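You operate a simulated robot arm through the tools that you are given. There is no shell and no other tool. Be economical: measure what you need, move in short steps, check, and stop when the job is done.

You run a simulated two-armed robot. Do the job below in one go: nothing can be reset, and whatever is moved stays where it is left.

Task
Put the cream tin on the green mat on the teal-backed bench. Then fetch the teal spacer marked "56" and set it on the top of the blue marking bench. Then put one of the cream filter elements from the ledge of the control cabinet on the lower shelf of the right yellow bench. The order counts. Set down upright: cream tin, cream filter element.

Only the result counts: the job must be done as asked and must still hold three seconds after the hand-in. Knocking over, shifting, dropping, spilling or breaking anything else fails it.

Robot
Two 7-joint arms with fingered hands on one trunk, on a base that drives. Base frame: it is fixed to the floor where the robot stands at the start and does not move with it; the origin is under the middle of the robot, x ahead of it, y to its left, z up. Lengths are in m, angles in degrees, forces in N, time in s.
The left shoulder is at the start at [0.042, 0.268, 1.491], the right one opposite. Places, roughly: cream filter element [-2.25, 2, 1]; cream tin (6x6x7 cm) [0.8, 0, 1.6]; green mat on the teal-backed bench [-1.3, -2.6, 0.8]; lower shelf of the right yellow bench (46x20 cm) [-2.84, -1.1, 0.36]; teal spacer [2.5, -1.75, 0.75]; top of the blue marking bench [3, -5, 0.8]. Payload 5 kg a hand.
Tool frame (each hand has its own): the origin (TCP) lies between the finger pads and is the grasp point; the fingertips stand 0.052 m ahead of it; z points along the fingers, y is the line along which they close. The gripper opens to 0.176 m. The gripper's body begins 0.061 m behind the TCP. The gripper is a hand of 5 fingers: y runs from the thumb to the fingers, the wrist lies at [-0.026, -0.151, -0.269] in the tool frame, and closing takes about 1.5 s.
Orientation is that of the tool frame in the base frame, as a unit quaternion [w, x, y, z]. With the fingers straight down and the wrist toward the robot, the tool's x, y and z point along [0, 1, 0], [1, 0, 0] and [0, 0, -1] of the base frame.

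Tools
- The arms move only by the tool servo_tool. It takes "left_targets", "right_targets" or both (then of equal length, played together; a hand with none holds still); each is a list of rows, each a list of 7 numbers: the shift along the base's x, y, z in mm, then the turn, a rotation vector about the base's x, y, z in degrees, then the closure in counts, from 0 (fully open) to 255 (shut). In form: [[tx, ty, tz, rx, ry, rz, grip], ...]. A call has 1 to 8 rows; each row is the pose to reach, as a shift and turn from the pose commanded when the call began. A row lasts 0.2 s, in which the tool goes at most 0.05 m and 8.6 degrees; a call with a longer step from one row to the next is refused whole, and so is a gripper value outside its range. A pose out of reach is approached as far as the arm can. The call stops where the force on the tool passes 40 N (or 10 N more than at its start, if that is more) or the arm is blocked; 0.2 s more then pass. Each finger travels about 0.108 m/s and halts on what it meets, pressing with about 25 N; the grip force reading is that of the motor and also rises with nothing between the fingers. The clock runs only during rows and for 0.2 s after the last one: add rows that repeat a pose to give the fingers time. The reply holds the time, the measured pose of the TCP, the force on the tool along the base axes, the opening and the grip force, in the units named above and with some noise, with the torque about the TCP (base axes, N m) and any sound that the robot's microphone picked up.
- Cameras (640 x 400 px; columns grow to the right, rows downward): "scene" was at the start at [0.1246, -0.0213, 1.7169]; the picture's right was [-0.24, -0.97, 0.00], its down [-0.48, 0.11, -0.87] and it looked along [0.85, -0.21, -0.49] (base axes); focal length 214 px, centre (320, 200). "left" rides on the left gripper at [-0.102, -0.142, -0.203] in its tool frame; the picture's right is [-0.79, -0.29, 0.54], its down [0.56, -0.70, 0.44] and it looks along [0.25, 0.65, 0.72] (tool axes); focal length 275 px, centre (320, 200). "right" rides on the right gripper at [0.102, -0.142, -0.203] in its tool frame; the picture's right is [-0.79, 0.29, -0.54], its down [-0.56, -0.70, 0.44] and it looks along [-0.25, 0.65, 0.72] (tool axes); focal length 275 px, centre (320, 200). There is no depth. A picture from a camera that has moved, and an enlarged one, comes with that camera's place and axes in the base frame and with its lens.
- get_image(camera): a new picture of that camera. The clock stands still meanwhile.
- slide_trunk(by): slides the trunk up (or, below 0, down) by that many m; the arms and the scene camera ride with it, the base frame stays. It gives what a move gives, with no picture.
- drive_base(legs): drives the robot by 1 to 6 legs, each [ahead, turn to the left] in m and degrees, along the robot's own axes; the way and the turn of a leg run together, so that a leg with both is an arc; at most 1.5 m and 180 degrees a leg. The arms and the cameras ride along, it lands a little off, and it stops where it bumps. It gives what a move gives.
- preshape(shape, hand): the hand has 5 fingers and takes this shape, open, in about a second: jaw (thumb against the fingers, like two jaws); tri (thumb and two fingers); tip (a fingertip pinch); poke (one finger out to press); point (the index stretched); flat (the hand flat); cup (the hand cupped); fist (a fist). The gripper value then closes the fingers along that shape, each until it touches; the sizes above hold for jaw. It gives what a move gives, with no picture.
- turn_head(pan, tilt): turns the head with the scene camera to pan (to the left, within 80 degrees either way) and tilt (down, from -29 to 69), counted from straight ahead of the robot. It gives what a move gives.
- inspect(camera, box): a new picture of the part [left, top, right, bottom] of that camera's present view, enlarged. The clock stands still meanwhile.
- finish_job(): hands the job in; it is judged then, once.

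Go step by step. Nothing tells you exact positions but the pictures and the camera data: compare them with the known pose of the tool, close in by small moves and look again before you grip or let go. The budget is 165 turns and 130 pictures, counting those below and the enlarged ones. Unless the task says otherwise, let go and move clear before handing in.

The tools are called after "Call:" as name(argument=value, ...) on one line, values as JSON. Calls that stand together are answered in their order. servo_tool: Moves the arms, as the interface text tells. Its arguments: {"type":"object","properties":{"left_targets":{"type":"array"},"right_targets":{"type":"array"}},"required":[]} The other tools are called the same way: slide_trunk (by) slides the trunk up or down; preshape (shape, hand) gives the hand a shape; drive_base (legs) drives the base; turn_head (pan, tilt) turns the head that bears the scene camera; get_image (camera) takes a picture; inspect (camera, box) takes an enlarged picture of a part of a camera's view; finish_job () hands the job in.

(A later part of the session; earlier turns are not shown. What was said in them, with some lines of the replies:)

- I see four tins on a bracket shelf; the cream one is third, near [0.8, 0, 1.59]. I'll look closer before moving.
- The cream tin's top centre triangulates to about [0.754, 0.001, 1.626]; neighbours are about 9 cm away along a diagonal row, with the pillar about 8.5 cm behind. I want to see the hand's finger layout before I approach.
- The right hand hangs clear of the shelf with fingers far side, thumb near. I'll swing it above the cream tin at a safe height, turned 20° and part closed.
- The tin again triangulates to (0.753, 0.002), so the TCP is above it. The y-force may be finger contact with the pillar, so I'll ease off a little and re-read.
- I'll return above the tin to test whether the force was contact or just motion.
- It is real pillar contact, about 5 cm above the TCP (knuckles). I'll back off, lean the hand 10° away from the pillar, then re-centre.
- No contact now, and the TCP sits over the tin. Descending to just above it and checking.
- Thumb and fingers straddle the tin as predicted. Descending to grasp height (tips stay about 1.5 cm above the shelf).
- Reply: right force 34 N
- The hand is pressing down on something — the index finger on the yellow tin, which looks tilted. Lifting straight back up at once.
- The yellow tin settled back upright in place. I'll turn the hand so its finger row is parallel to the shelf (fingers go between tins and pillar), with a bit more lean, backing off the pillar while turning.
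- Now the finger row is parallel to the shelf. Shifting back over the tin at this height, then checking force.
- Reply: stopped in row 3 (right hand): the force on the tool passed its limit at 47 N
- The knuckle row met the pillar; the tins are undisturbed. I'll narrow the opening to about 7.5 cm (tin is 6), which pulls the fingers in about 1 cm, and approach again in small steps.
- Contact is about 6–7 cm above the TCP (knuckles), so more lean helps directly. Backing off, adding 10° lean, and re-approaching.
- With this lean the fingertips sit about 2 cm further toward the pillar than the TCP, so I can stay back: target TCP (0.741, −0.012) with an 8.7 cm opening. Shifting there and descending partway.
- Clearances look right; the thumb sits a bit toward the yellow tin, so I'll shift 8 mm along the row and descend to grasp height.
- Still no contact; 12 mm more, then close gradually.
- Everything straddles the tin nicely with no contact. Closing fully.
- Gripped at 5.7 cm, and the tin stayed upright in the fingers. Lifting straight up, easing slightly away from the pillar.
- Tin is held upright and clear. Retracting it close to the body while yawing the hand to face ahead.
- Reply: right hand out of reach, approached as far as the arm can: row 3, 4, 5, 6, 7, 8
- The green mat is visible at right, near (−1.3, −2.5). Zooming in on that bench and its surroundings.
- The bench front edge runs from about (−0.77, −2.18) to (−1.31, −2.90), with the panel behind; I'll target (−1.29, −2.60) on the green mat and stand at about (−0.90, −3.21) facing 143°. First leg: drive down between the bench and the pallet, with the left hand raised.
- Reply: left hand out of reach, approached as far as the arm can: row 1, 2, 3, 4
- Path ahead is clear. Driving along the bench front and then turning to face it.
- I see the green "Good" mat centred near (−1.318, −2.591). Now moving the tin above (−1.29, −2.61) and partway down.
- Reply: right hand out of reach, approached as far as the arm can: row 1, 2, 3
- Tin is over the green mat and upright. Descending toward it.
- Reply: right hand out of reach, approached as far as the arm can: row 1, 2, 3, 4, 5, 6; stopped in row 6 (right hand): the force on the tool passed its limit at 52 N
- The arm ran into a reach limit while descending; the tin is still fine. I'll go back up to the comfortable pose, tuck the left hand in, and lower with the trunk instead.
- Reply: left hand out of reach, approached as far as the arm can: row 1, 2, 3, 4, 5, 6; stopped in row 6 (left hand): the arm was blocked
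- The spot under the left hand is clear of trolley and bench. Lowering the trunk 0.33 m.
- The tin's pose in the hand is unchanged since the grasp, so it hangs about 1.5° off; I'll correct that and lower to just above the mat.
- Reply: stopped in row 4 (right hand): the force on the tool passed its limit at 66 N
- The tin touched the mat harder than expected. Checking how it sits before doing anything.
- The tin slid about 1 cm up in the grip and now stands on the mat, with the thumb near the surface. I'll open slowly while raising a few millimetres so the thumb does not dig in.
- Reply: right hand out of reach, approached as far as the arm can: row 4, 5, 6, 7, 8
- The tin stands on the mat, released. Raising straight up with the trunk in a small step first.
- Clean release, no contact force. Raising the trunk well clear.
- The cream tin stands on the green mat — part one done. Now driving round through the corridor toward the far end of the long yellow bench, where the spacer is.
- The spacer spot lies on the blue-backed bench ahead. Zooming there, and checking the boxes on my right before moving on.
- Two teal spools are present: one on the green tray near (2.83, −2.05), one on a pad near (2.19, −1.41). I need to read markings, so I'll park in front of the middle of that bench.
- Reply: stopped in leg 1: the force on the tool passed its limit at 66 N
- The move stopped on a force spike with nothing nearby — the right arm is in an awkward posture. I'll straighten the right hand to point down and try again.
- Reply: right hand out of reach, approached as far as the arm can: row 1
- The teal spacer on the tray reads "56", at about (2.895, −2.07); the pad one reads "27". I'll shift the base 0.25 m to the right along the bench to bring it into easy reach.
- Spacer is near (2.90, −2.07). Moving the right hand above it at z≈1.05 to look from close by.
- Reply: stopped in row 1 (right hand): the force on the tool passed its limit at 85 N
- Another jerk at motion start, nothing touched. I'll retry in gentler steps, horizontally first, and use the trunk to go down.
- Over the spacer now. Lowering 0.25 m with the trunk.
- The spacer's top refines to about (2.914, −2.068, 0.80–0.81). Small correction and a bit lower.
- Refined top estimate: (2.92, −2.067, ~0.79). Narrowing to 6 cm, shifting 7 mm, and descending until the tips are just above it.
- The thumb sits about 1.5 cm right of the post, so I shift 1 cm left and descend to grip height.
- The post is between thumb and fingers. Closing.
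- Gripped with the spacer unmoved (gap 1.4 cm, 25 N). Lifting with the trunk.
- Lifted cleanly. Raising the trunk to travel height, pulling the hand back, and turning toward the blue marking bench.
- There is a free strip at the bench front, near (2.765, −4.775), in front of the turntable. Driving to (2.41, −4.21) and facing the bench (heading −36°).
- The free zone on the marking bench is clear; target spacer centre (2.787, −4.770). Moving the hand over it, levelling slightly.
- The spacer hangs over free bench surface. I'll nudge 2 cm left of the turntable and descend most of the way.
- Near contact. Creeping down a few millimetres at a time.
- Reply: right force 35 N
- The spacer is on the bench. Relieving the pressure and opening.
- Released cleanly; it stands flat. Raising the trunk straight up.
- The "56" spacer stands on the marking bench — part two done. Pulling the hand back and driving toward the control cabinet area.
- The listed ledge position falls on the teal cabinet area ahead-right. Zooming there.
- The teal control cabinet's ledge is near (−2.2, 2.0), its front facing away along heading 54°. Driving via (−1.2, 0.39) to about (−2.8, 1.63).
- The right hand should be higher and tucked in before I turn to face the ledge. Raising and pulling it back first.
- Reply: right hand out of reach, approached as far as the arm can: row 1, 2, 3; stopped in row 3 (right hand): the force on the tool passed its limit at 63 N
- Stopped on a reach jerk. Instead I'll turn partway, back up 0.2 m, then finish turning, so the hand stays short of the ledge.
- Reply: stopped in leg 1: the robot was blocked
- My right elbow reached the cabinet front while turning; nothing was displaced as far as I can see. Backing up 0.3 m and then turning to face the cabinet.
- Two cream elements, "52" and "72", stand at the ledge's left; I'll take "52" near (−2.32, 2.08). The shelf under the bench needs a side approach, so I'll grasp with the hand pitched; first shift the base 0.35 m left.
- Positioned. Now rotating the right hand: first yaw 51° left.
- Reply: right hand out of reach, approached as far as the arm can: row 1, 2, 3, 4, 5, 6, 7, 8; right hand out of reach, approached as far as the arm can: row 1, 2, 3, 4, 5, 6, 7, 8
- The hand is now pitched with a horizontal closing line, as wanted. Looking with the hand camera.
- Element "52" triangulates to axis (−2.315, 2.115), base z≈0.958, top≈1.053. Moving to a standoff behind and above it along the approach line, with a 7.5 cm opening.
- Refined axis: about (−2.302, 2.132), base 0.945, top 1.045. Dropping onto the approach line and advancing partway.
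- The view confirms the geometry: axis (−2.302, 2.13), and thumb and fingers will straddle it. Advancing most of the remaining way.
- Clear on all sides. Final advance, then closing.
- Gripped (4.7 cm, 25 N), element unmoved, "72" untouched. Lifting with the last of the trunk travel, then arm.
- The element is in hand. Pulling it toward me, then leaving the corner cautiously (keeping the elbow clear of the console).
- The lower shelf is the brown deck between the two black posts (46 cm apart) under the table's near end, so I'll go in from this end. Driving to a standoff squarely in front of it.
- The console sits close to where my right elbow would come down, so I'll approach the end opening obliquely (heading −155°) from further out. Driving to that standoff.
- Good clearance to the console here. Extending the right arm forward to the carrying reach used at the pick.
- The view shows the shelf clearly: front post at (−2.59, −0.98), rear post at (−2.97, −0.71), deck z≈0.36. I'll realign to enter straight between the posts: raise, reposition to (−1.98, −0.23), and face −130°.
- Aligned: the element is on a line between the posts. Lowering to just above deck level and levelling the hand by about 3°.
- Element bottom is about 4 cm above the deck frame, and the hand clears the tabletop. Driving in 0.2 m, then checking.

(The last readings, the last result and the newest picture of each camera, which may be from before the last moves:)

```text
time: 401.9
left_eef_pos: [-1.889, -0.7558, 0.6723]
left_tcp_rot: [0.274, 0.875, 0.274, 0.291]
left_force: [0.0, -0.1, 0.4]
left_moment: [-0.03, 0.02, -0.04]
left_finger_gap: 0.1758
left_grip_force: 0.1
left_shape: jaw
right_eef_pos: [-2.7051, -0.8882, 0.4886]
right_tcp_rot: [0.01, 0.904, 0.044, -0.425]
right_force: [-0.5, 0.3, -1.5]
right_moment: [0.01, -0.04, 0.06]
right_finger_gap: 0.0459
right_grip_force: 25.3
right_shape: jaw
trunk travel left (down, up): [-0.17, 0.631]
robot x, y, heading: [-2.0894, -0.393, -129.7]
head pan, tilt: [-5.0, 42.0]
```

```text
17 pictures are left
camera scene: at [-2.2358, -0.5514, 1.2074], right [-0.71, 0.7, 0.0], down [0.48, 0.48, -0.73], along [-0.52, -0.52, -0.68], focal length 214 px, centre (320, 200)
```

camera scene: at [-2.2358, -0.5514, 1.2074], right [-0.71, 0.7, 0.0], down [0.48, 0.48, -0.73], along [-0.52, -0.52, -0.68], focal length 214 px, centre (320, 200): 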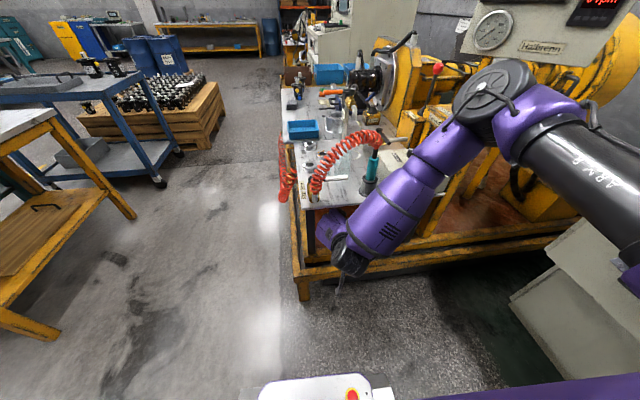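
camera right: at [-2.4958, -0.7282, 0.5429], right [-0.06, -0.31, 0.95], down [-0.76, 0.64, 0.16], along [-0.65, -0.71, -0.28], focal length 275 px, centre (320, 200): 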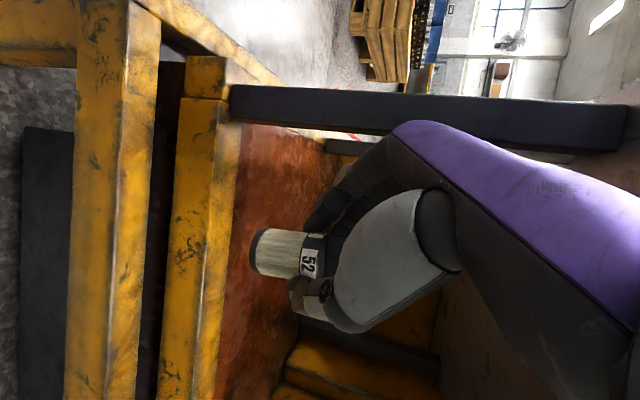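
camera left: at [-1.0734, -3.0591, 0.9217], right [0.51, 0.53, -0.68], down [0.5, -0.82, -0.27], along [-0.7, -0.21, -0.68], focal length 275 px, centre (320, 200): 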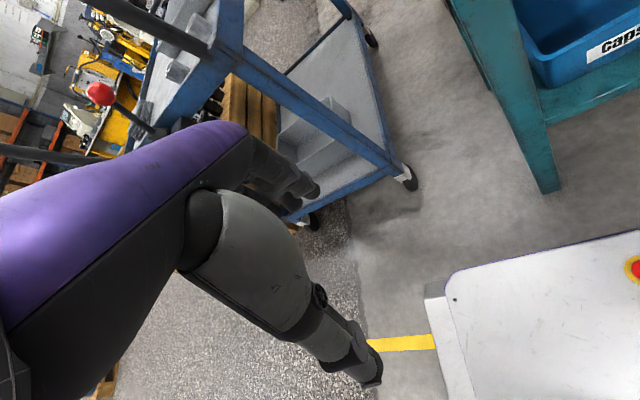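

Clearances hold, with the forearm staying outside the tabletop edge. Driving in another 0.105 m.

Call:
drive_base(legs=[[0.105, 0]])

Call:
get_image(camera="right")

Call:
get_image(camera="scene")

```text
time: 403.3
left_eef_pos: [-1.9544, -0.8319, 0.674]
left_tcp_rot: [0.278, 0.875, 0.274, 0.287]
left_force: [-0.4, 1.2, 0.2]
left_moment: [-0.05, 0.0, -0.01]
left_finger_gap: 0.176
left_grip_force: 0.1
left_shape: jaw
right_eef_pos: [-2.7688, -0.9651, 0.4984]
right_tcp_rot: [0.014, 0.902, 0.043, -0.43]
right_force: [0.5, 0.4, -1.4]
right_moment: [-0.03, -0.03, 0.05]
right_finger_gap: 0.0461
right_grip_force: 24.8
right_shape: jaw
trunk travel left (down, up): [-0.17, 0.631]
robot x, y, heading: [-2.1613, -0.4735, -129.5]
head pan, tilt: [-5.0, 42.0]
```

```text
16 pictures are left
camera right: at [-2.5597, -0.8048, 0.5495], right [-0.05, -0.3, 0.95], down [-0.75, 0.64, 0.16], along [-0.65, -0.71, -0.26], focal length 275 px, centre (320, 200)
```

right: 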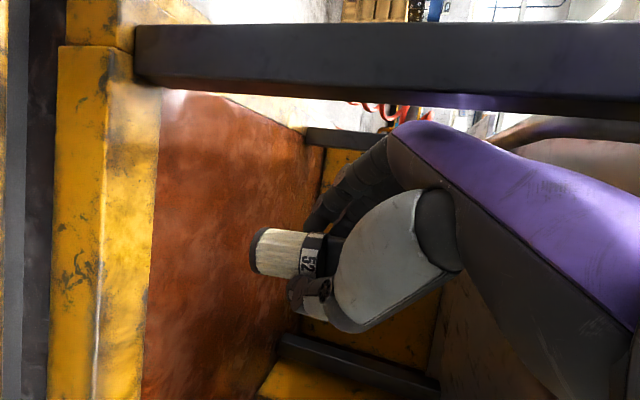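

```text
15 pictures are left
camera scene: at [-2.3041, -0.6336, 1.2073], right [-0.71, 0.7, 0.0], down [0.48, 0.48, -0.73], along [-0.52, -0.52, -0.68], focal length 214 px, centre (320, 200)
```

scene: 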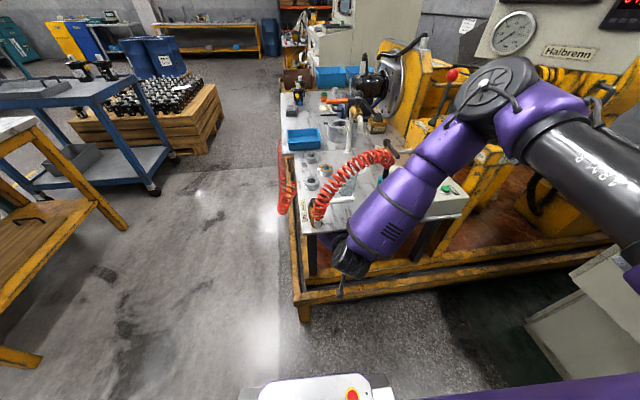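

The element is over the deck, axis about 11 cm inside the post line, and hangs upright. Lowering 3 cm with the trunk.

Call:
slide_trunk(by=-0.03)

Call:
inspect(camera="right", box=[140, 140, 400, 340])

```text
time: 404.1
left_eef_pos: [-1.9487, -0.825, 0.6427]
left_tcp_rot: [0.277, 0.876, 0.263, 0.294]
left_force: [0.8, -0.4, 0.1]
left_moment: [0.02, 0.04, -0.04]
left_finger_gap: 0.176
left_grip_force: 0.1
left_shape: jaw
right_eef_pos: [-2.7641, -0.9615, 0.4795]
right_tcp_rot: [0.018, 0.9, 0.04, -0.434]
right_force: [0.6, -0.1, 0.0]
right_moment: [0.03, -0.06, 0.02]
right_finger_gap: 0.0459
right_grip_force: 25.3
right_shape: jaw
trunk travel left (down, up): [-0.14, 0.661]
robot x, y, heading: [-2.1608, -0.4721, -129.9]
head pan, tilt: [-5.0, 42.0]
```

```text
2.00 times, centred on (270, 240) of right
camera zoom: at [-2.5553, -0.7996, 0.527], right [-0.04, -0.29, 0.95], down [-0.75, 0.64, 0.16], along [-0.66, -0.71, -0.25], focal length 551 px, centre (420, 120)
```

zoom: 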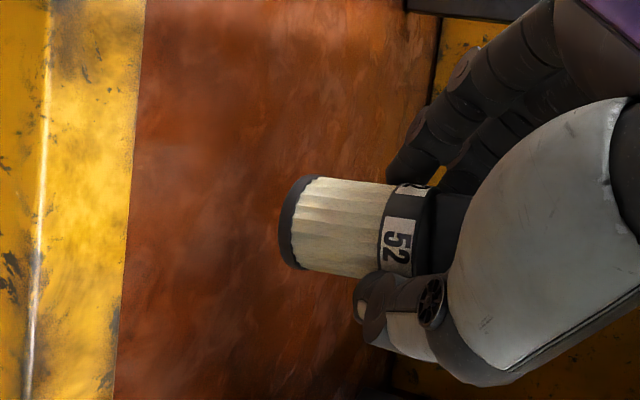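

The hand lowered less than the trunk did, so something may be supporting the forearm. Checking around the forearm.

Call:
inspect(camera="scene", box=[270, 100, 510, 290])

```text
2.11 times, centred on (390, 195) of scene
camera zoom: at [-2.3121, -0.6435, 1.1757], right [-0.71, 0.7, 0.0], down [0.48, 0.48, -0.73], along [-0.52, -0.52, -0.68], focal length 452 px, centre (173, 210)
```

zoom: 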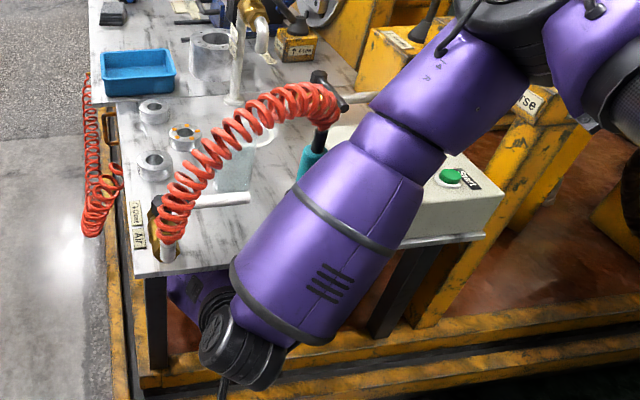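

No contact with the table or tool stand visible — the small drift is the usual body sway. Creeping down with the arm.

Call:
servo_tool(right_targets=[[0, 0, -3, 0.3, -0.3, 0, 255], [0, 0, -8, 0.6, -0.6, 0, 255], [0, 0, -14, 1.0, -0.9, 0, 255], [0, 0, -18, 1.0, -0.9, 0, 255], [0, 0, -18, 1.0, -0.9, 0, 255]])

Call:
inspect(camera="right", box=[140, 140, 400, 340])

```text
time: 405.3
left_eef_pos: [-1.9493, -0.8252, 0.6423]
left_tcp_rot: [0.276, 0.876, 0.263, 0.294]
left_force: [-0.1, 0.3, 0.7]
left_moment: [0.01, 0.03, 0.01]
left_finger_gap: 0.1758
left_grip_force: 0.1
left_shape: jaw
right_eef_pos: [-2.7631, -0.9618, 0.4604]
right_tcp_rot: [0.01, 0.904, 0.045, -0.426]
right_force: [-0.1, 0.1, -1.8]
right_moment: [-0.01, -0.03, -0.02]
right_finger_gap: 0.0464
right_grip_force: 25.3
right_shape: jaw
trunk travel left (down, up): [-0.14, 0.661]
robot x, y, heading: [-2.1611, -0.4745, -129.6]
head pan, tilt: [-5.0, 42.0]
```

```text
2.00 times, centred on (270, 240) of right
camera zoom: at [-2.5559, -0.8004, 0.5141], right [-0.06, -0.31, 0.95], down [-0.76, 0.64, 0.16], along [-0.65, -0.71, -0.27], focal length 551 px, centre (420, 120)
```

zoom: 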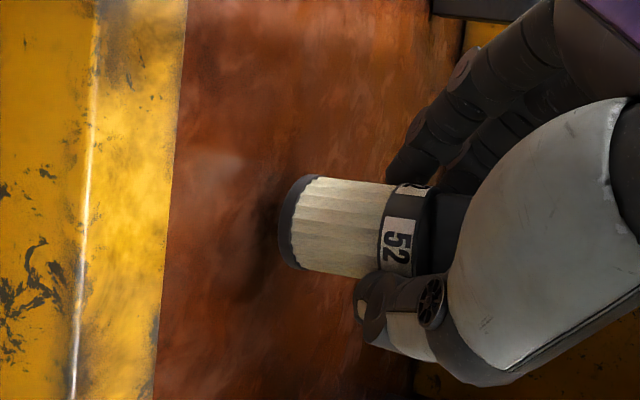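

A contact shadow is appearing under it. Creeping further in small steps until the force shows touch-down.

Call:
servo_tool(right_targets=[[0, 0, -3, 0, 0, 0, 255], [0, 0, -6, 0, 0, 0, 255], [0, 0, -6, 0, 0, 0, 255]])

Call:
servo_tool(right_targets=[[0, 0, -3, 0, 0, 0, 255], [0, 0, -5, 0, 0, 0, 255], [0, 0, -5, 0, 0, 0, 255]])

```text
time: 406.1
left_eef_pos: [-1.9492, -0.8249, 0.6428]
left_tcp_rot: [0.277, 0.876, 0.264, 0.295]
left_force: [-0.2, 0.2, 1.0]
left_moment: [0.01, -0.01, 0.0]
left_finger_gap: 0.1759
left_grip_force: 0.1
left_shape: jaw
right_eef_pos: [-2.7638, -0.96, 0.4555]
right_tcp_rot: [0.011, 0.904, 0.044, -0.426]
right_force: [-0.3, 0.3, -0.9]
right_moment: [0.03, -0.02, 0.04]
right_finger_gap: 0.0462
right_grip_force: 24.7
right_shape: jaw
trunk travel left (down, up): [-0.14, 0.661]
robot x, y, heading: [-2.163, -0.4746, -129.7]
head pan, tilt: [-5.0, 42.0]
```

```text
time: 406.9
left_eef_pos: [-1.949, -0.8244, 0.643]
left_tcp_rot: [0.277, 0.875, 0.265, 0.296]
left_force: [-0.4, -0.1, 0.2]
left_moment: [0.0, 0.01, -0.02]
left_finger_gap: 0.1756
left_grip_force: 0.1
left_shape: jaw
right_eef_pos: [-2.7644, -0.9617, 0.4495]
right_tcp_rot: [0.01, 0.904, 0.044, -0.425]
right_force: [0.1, 0.0, -1.8]
right_moment: [0.0, -0.03, -0.02]
right_finger_gap: 0.0463
right_grip_force: 25.1
right_shape: jaw
trunk travel left (down, up): [-0.14, 0.661]
robot x, y, heading: [-2.1638, -0.4748, -129.6]
head pan, tilt: [-5.0, 42.0]
```

Call:
servo_tool(right_targets=[[0, 0, -3, 0, 0, 0, 255], [0, 0, -5, 0, 0, 0, 255], [0, 0, -5, 0, 0, 0, 255]])

Call:
inspect(camera="right", box=[140, 140, 400, 340])

```text
time: 407.7
left_eef_pos: [-1.95, -0.8248, 0.6414]
left_tcp_rot: [0.278, 0.876, 0.263, 0.294]
left_force: [-0.7, -0.3, 0.3]
left_moment: [0.01, 0.0, 0.0]
left_finger_gap: 0.176
left_grip_force: 0.1
left_shape: jaw
right_eef_pos: [-2.7638, -0.9622, 0.445]
right_tcp_rot: [0.01, 0.904, 0.043, -0.426]
right_force: [-0.6, -0.5, -1.3]
right_moment: [-0.01, -0.02, -0.04]
right_finger_gap: 0.0462
right_grip_force: 25.0
right_shape: jaw
trunk travel left (down, up): [-0.14, 0.661]
robot x, y, heading: [-2.163, -0.4763, -129.8]
head pan, tilt: [-5.0, 42.0]
```

```text
2.00 times, centred on (270, 240) of right
camera zoom: at [-2.556, -0.8004, 0.4983], right [-0.06, -0.31, 0.95], down [-0.76, 0.64, 0.16], along [-0.65, -0.71, -0.27], focal length 551 px, centre (420, 120)
```

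zoom: 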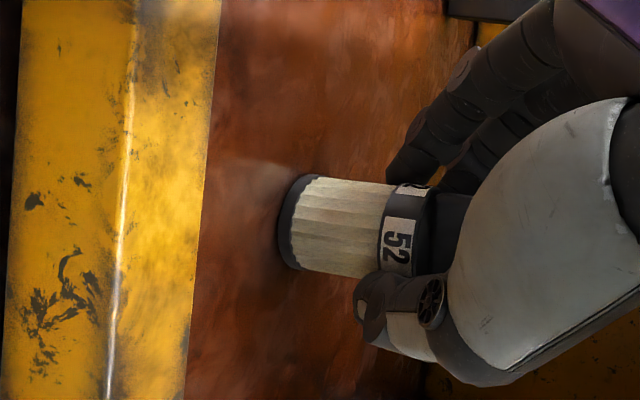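

Call:
servo_tool(right_targets=[[0, 0, -3, 0, 0, 0, 255], [0, 0, -5, 0, 0, 0, 255], [0, 0, -5, 0, 0, 0, 255]])

Call:
servo_tool(right_targets=[[0, 0, -3, 0, 0, 0, 255], [0, 0, -5, 0, 0, 0, 255], [0, 0, -5, 0, 0, 0, 255]])

```text
time: 408.5
left_eef_pos: [-1.949, -0.8247, 0.6423]
left_tcp_rot: [0.276, 0.876, 0.263, 0.294]
left_force: [-0.2, -0.4, 0.1]
left_moment: [0.01, -0.02, 0.03]
left_finger_gap: 0.176
left_grip_force: 0.0
left_shape: jaw
right_eef_pos: [-2.7653, -0.9611, 0.4421]
right_tcp_rot: [0.012, 0.903, 0.044, -0.427]
right_force: [-2.1, -1.3, 15.3]
right_moment: [-0.32, 0.39, -0.01]
right_finger_gap: 0.0464
right_grip_force: 25.0
right_shape: jaw
trunk travel left (down, up): [-0.14, 0.661]
robot x, y, heading: [-2.1643, -0.4742, -129.7]
head pan, tilt: [-5.0, 42.0]
```

```text
time: 409.3
left_eef_pos: [-1.9484, -0.8254, 0.6417]
left_tcp_rot: [0.277, 0.876, 0.264, 0.294]
left_force: [-0.3, 0.7, -0.1]
left_moment: [0.02, 0.03, 0.01]
left_finger_gap: 0.176
left_grip_force: 0.0
left_shape: jaw
right_eef_pos: [-2.7647, -0.9613, 0.4355]
right_tcp_rot: [0.01, 0.904, 0.045, -0.425]
right_force: [-1.4, 1.5, 14.7]
right_moment: [-0.12, 0.34, -0.07]
right_finger_gap: 0.0466
right_grip_force: 24.7
right_shape: jaw
trunk travel left (down, up): [-0.14, 0.661]
robot x, y, heading: [-2.1619, -0.4749, -129.7]
head pan, tilt: [-5.0, 42.0]
```

Touch-down (15 N). Relieving the pressure slightly and opening slowly.

Call:
servo_tool(right_targets=[[0, 0, 3, 0, 0, 0, 255], [0, 0, 3, 0, 0, 0, 215], [0, 0, 3, 0, 0, 0, 195], [0, 0, 3, 0, 0, 0, 183], [0, 0, 3, 0, 0, 0, 174], [0, 0, 3, 0, 0, 0, 165], [0, 0, 3, 0, 0, 0, 156], [0, 0, 3, 0, 0, 0, 146]])

Call:
inspect(camera="right", box=[140, 140, 400, 340])

```text
time: 411.1
left_eef_pos: [-1.9486, -0.8243, 0.6424]
left_tcp_rot: [0.277, 0.876, 0.263, 0.294]
left_force: [0.6, 0.2, -0.2]
left_moment: [0.02, 0.01, -0.02]
left_finger_gap: 0.1761
left_grip_force: 0.0
left_shape: jaw
right_eef_pos: [-2.764, -0.9594, 0.4382]
right_tcp_rot: [0.01, 0.904, 0.044, -0.425]
right_force: [-0.2, 0.9, 0.4]
right_moment: [-0.05, -0.02, -0.01]
right_finger_gap: 0.0748
right_grip_force: 0.0
right_shape: jaw
trunk travel left (down, up): [-0.14, 0.661]
robot x, y, heading: [-2.1608, -0.4759, -129.8]
head pan, tilt: [-5.0, 42.0]
```

```text
2.00 times, centred on (270, 240) of right
camera zoom: at [-2.556, -0.8002, 0.4914], right [-0.06, -0.31, 0.95], down [-0.76, 0.64, 0.16], along [-0.65, -0.71, -0.27], focal length 551 px, centre (420, 120)
```

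zoom: 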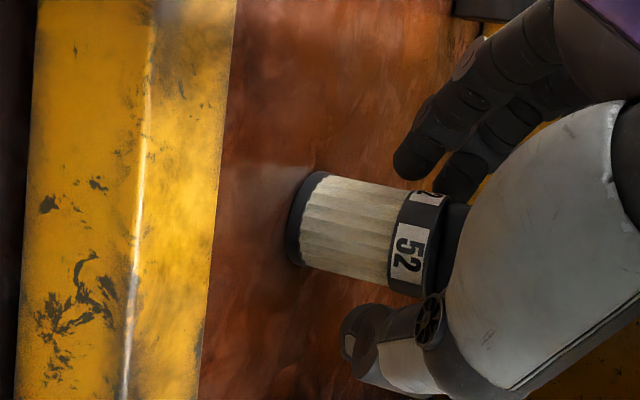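

The element stands upright on its own. Backing the hand out along the fingers, then outward and away from the front post.

Call:
servo_tool(right_targets=[[8, 1, 7, 0, 0, 0, 146], [22, 2, 18, 0, 0, 0, 146], [36, 3, 30, 0, 0, 0, 146], [42, 3, 35, 0, 0, 0, 146], [42, 3, 35, 0, 0, 0, 146]])

Call:
get_image(camera="right")

```text
time: 411.7
left_eef_pos: [-1.9465, -0.8244, 0.645]
left_tcp_rot: [0.288, 0.874, 0.266, 0.288]
left_force: [0.6, 0.2, -0.2]
left_moment: [-0.02, 0.06, -0.05]
left_finger_gap: 0.1761
left_grip_force: 0.0
left_shape: jaw
right_eef_pos: [-2.7542, -0.95, 0.4657]
right_tcp_rot: [0.01, 0.899, 0.033, -0.437]
right_force: [-20.3, 13.5, 7.3]
right_moment: [-0.97, -1.84, 0.77]
right_finger_gap: 0.0751
right_grip_force: 0.0
right_shape: jaw
trunk travel left (down, up): [-0.14, 0.661]
robot x, y, heading: [-2.1623, -0.4728, -129.5]
head pan, tilt: [-5.0, 42.0]
stopped in row 3 (right hand): the force on the tool passed its limit at 55 N (the readings are from after the stop); the commanded pose is now the measured one
```

```text
9 pictures are left
camera right: at [-2.5412, -0.7932, 0.5133], right [-0.04, -0.3, 0.95], down [-0.74, 0.65, 0.17], along [-0.67, -0.7, -0.25], focal length 275 px, centre (320, 200)
```

right: 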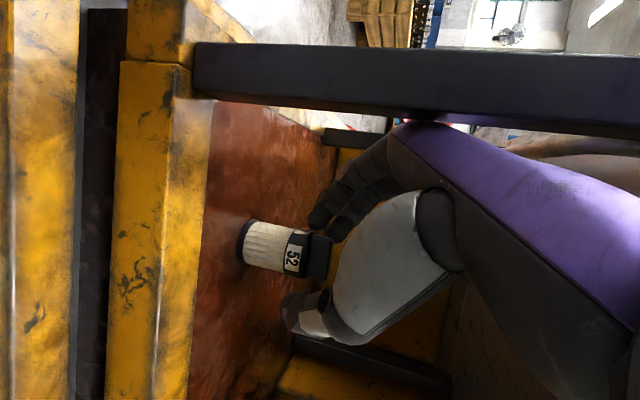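

The back of my hand touched the front post, so I'll release it by moving slightly inward and go straight up past the element's cap instead.

Call:
servo_tool(right_targets=[[-3, 3, 2, 0, 0, 0, 140], [-4, 4, 12, 0, 0, 0, 140], [-4, 4, 27, 0, 0, 0, 140], [-4, 4, 42, 0, 0, 0, 140], [-4, 4, 57, 0, 0, 0, 140], [-4, 4, 68, 0, 0, 0, 140], [-4, 4, 68, 0, 0, 0, 140]])

Call:
get_image(camera="right")

```text
time: 412.9
left_eef_pos: [-1.9423, -0.8269, 0.6476]
left_tcp_rot: [0.298, 0.872, 0.267, 0.282]
left_force: [1.3, 2.0, 0.6]
left_moment: [-0.15, 0.17, -0.24]
left_finger_gap: 0.1759
left_grip_force: 0.0
left_shape: jaw
right_eef_pos: [-2.7447, -0.9337, 0.5159]
right_tcp_rot: [0.005, 0.9, 0.04, -0.433]
right_force: [10.9, 21.9, -69.7]
right_moment: [-7.98, 7.54, 1.16]
right_finger_gap: 0.0795
right_grip_force: 0.0
right_shape: jaw
trunk travel left (down, up): [-0.14, 0.661]
robot x, y, heading: [-2.1637, -0.4732, -129.7]
head pan, tilt: [-5.0, 42.0]
stopped in row 6 (right hand): the force on the tool passed its limit at 52 N (the readings are from after the stop); the commanded pose is now the measured one
```

```text
8 pictures are left
camera right: at [-2.5346, -0.7757, 0.5671], right [-0.05, -0.32, 0.95], down [-0.75, 0.64, 0.17], along [-0.66, -0.7, -0.27], focal length 275 px, centre (320, 200)
```

right: 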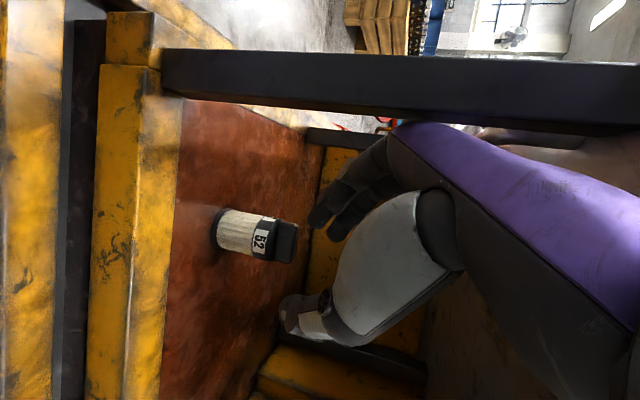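

The hand lightly met the tabletop underside, but the fingers are now above the cap. Dropping a few millimetres, shifting off the post, and pulling straight out.

Call:
servo_tool(right_targets=[[0, 0, -5, 0, 0, 0, 140], [-8, 6, -7, 0, 0, 0, 140], [-16, 12, -7, 0, 0, 0, 140], [-10, 20, -7, 0, 0, 0, 140], [0, 34, -7, 0, 0, 0, 140], [12, 50, -7, 0, 0, 0, 140], [24, 67, -7, 0, 0, 0, 140], [36, 84, -7, 0, 0, 0, 140]])

Call:
get_image(camera="right")

```text
time: 414.7
left_eef_pos: [-1.9409, -0.8274, 0.6497]
left_tcp_rot: [0.3, 0.872, 0.264, 0.283]
left_force: [-0.5, -0.3, -0.4]
left_moment: [0.0, -0.01, 0.02]
left_finger_gap: 0.1761
left_grip_force: 0.2
left_shape: jaw
right_eef_pos: [-2.7128, -0.8574, 0.5179]
right_tcp_rot: [0.012, 0.899, 0.036, -0.437]
right_force: [-0.5, 0.0, -0.2]
right_moment: [0.04, -0.04, -0.02]
right_finger_gap: 0.0795
right_grip_force: 0.0
right_shape: jaw
trunk travel left (down, up): [-0.14, 0.661]
robot x, y, heading: [-2.1644, -0.4721, -129.8]
head pan, tilt: [-5.0, 42.0]
```

```text
7 pictures are left
camera right: at [-2.501, -0.6977, 0.5652], right [-0.04, -0.3, 0.95], down [-0.74, 0.65, 0.17], along [-0.67, -0.7, -0.25], focal length 275 px, centre (320, 200)
```

right: 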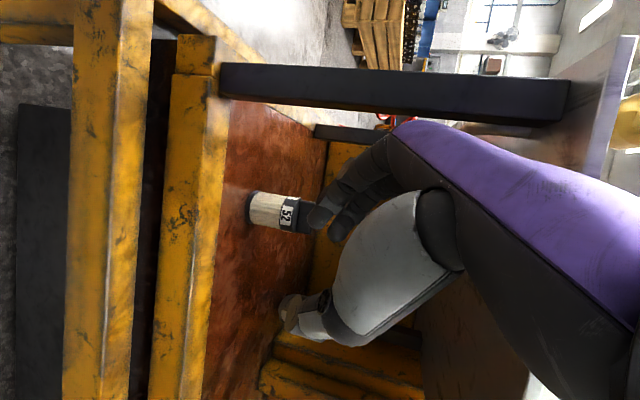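

The hand is free and the element stands upright on the deck. Driving back out.

Call:
drive_base(legs=[[-0.4, 0]])

Call:
slide_trunk(by=0.3)

Call:
get_image(camera="right")

Call:
get_image(camera="scene")

```text
time: 417.9
left_eef_pos: [-1.6839, -0.5173, 0.6477]
left_tcp_rot: [0.299, 0.872, 0.264, 0.285]
left_force: [-0.2, 0.1, 0.9]
left_moment: [-0.02, -0.03, -0.01]
left_finger_gap: 0.1759
left_grip_force: 0.0
left_shape: jaw
right_eef_pos: [-2.4563, -0.5448, 0.5182]
right_tcp_rot: [0.012, 0.899, 0.036, -0.436]
right_force: [0.3, -0.2, 0.8]
right_moment: [0.02, -0.01, -0.01]
right_finger_gap: 0.0794
right_grip_force: 0.0
right_shape: jaw
trunk travel left (down, up): [-0.14, 0.661]
robot x, y, heading: [-1.9047, -0.1619, -129.9]
head pan, tilt: [-5.0, 42.0]
```

```text
time: 420.9
left_eef_pos: [-1.6917, -0.5352, 0.9736]
left_tcp_rot: [0.373, 0.853, 0.313, 0.186]
left_force: [-0.2, 0.1, -0.1]
left_moment: [-0.01, 0.01, 0.0]
left_finger_gap: 0.1759
left_grip_force: 0.0
left_shape: jaw
right_eef_pos: [-2.4507, -0.541, 0.8266]
right_tcp_rot: [0.016, 0.897, 0.032, -0.44]
right_force: [-0.6, -0.8, -0.8]
right_moment: [-0.01, 0.01, 0.01]
right_finger_gap: 0.0796
right_grip_force: 0.1
right_shape: jaw
trunk travel left (down, up): [-0.44, 0.361]
robot x, y, heading: [-1.9073, -0.1659, -129.7]
head pan, tilt: [-5.0, 42.0]
```

```text
6 pictures are left
camera right: at [-2.2404, -0.3826, 0.8698], right [-0.04, -0.29, 0.96], down [-0.74, 0.65, 0.17], along [-0.67, -0.7, -0.24], focal length 275 px, centre (320, 200)
```

right: 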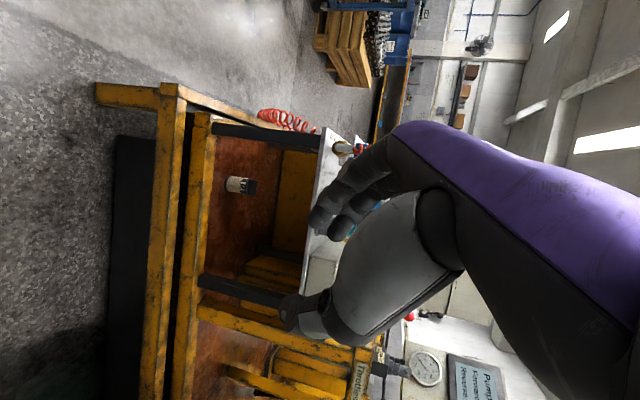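

```text
5 pictures are left
camera scene: at [-1.997, -0.2645, 1.4852], right [-0.71, 0.71, 0.0], down [0.48, 0.48, -0.73], along [-0.52, -0.52, -0.68], focal length 214 px, centre (320, 200)
```

scene: 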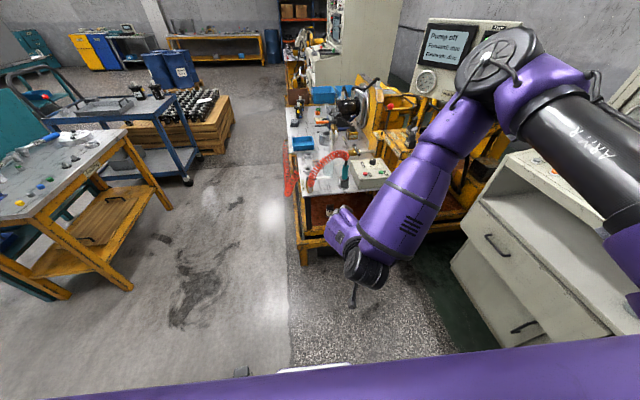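

The element stands on the lower shelf and the hand is clear. One last close look at the shelf and table items.

Call:
inspect(camera="right", box=[180, 90, 360, 300])

Call:
inspect(camera="scene", box=[270, 70, 430, 230])

```text
1.90 times, centred on (270, 195) of right
camera zoom: at [-2.2404, -0.3826, 0.8698], right [-0.04, -0.29, 0.96], down [-0.74, 0.65, 0.17], along [-0.67, -0.7, -0.24], focal length 524 px, centre (415, 210)
```

zoom: 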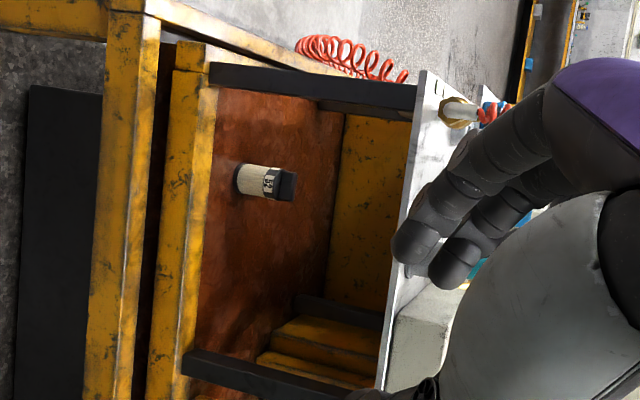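

```text
2.50 times, centred on (350, 150) of scene
camera zoom: at [-1.997, -0.2645, 1.4852], right [-0.71, 0.71, 0.0], down [0.48, 0.48, -0.73], along [-0.52, -0.52, -0.68], focal length 536 px, centre (245, 325)
```

zoom: 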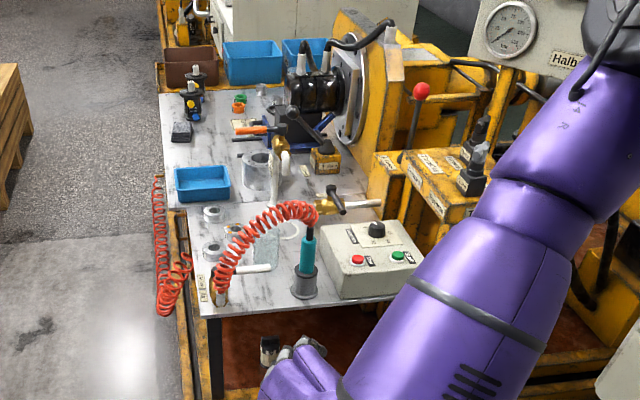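

The cream tin, the "56" spacer and filter element "52" are all in place, set down in the order asked. The filter stands upright on the shelf, the table items look as they did before, and both hands are clear. I'm handing in.

Call:
finish_job()

```text
The job is handed in.
```

I did all three placements in the order asked and handed the job in; I don't know the verdict.

- **Cream tin:** it stands upright on the green mat of the teal-backed bench.
- **Teal spacer "56":** it stands on the top of the blue marking bench.
- **Cream filter element "52":** it stands upright on the lower shelf of the right yellow bench.

There were four contacts along the way:

- **Yellow tin:** my finger briefly tilted it on the start shelf. It settled back upright in its place.
- **Pillar:** my hand pressed against it a few times beside that shelf.
- **Control cabinet:** I was blocked once while turning beside it, probably by my right elbow on its front. I saw nothing displaced.
- **Right yellow bench:** coming out, my hand touched the front post and pushed up on the underside of the tabletop, at about 70 N. The items on top looked as before.
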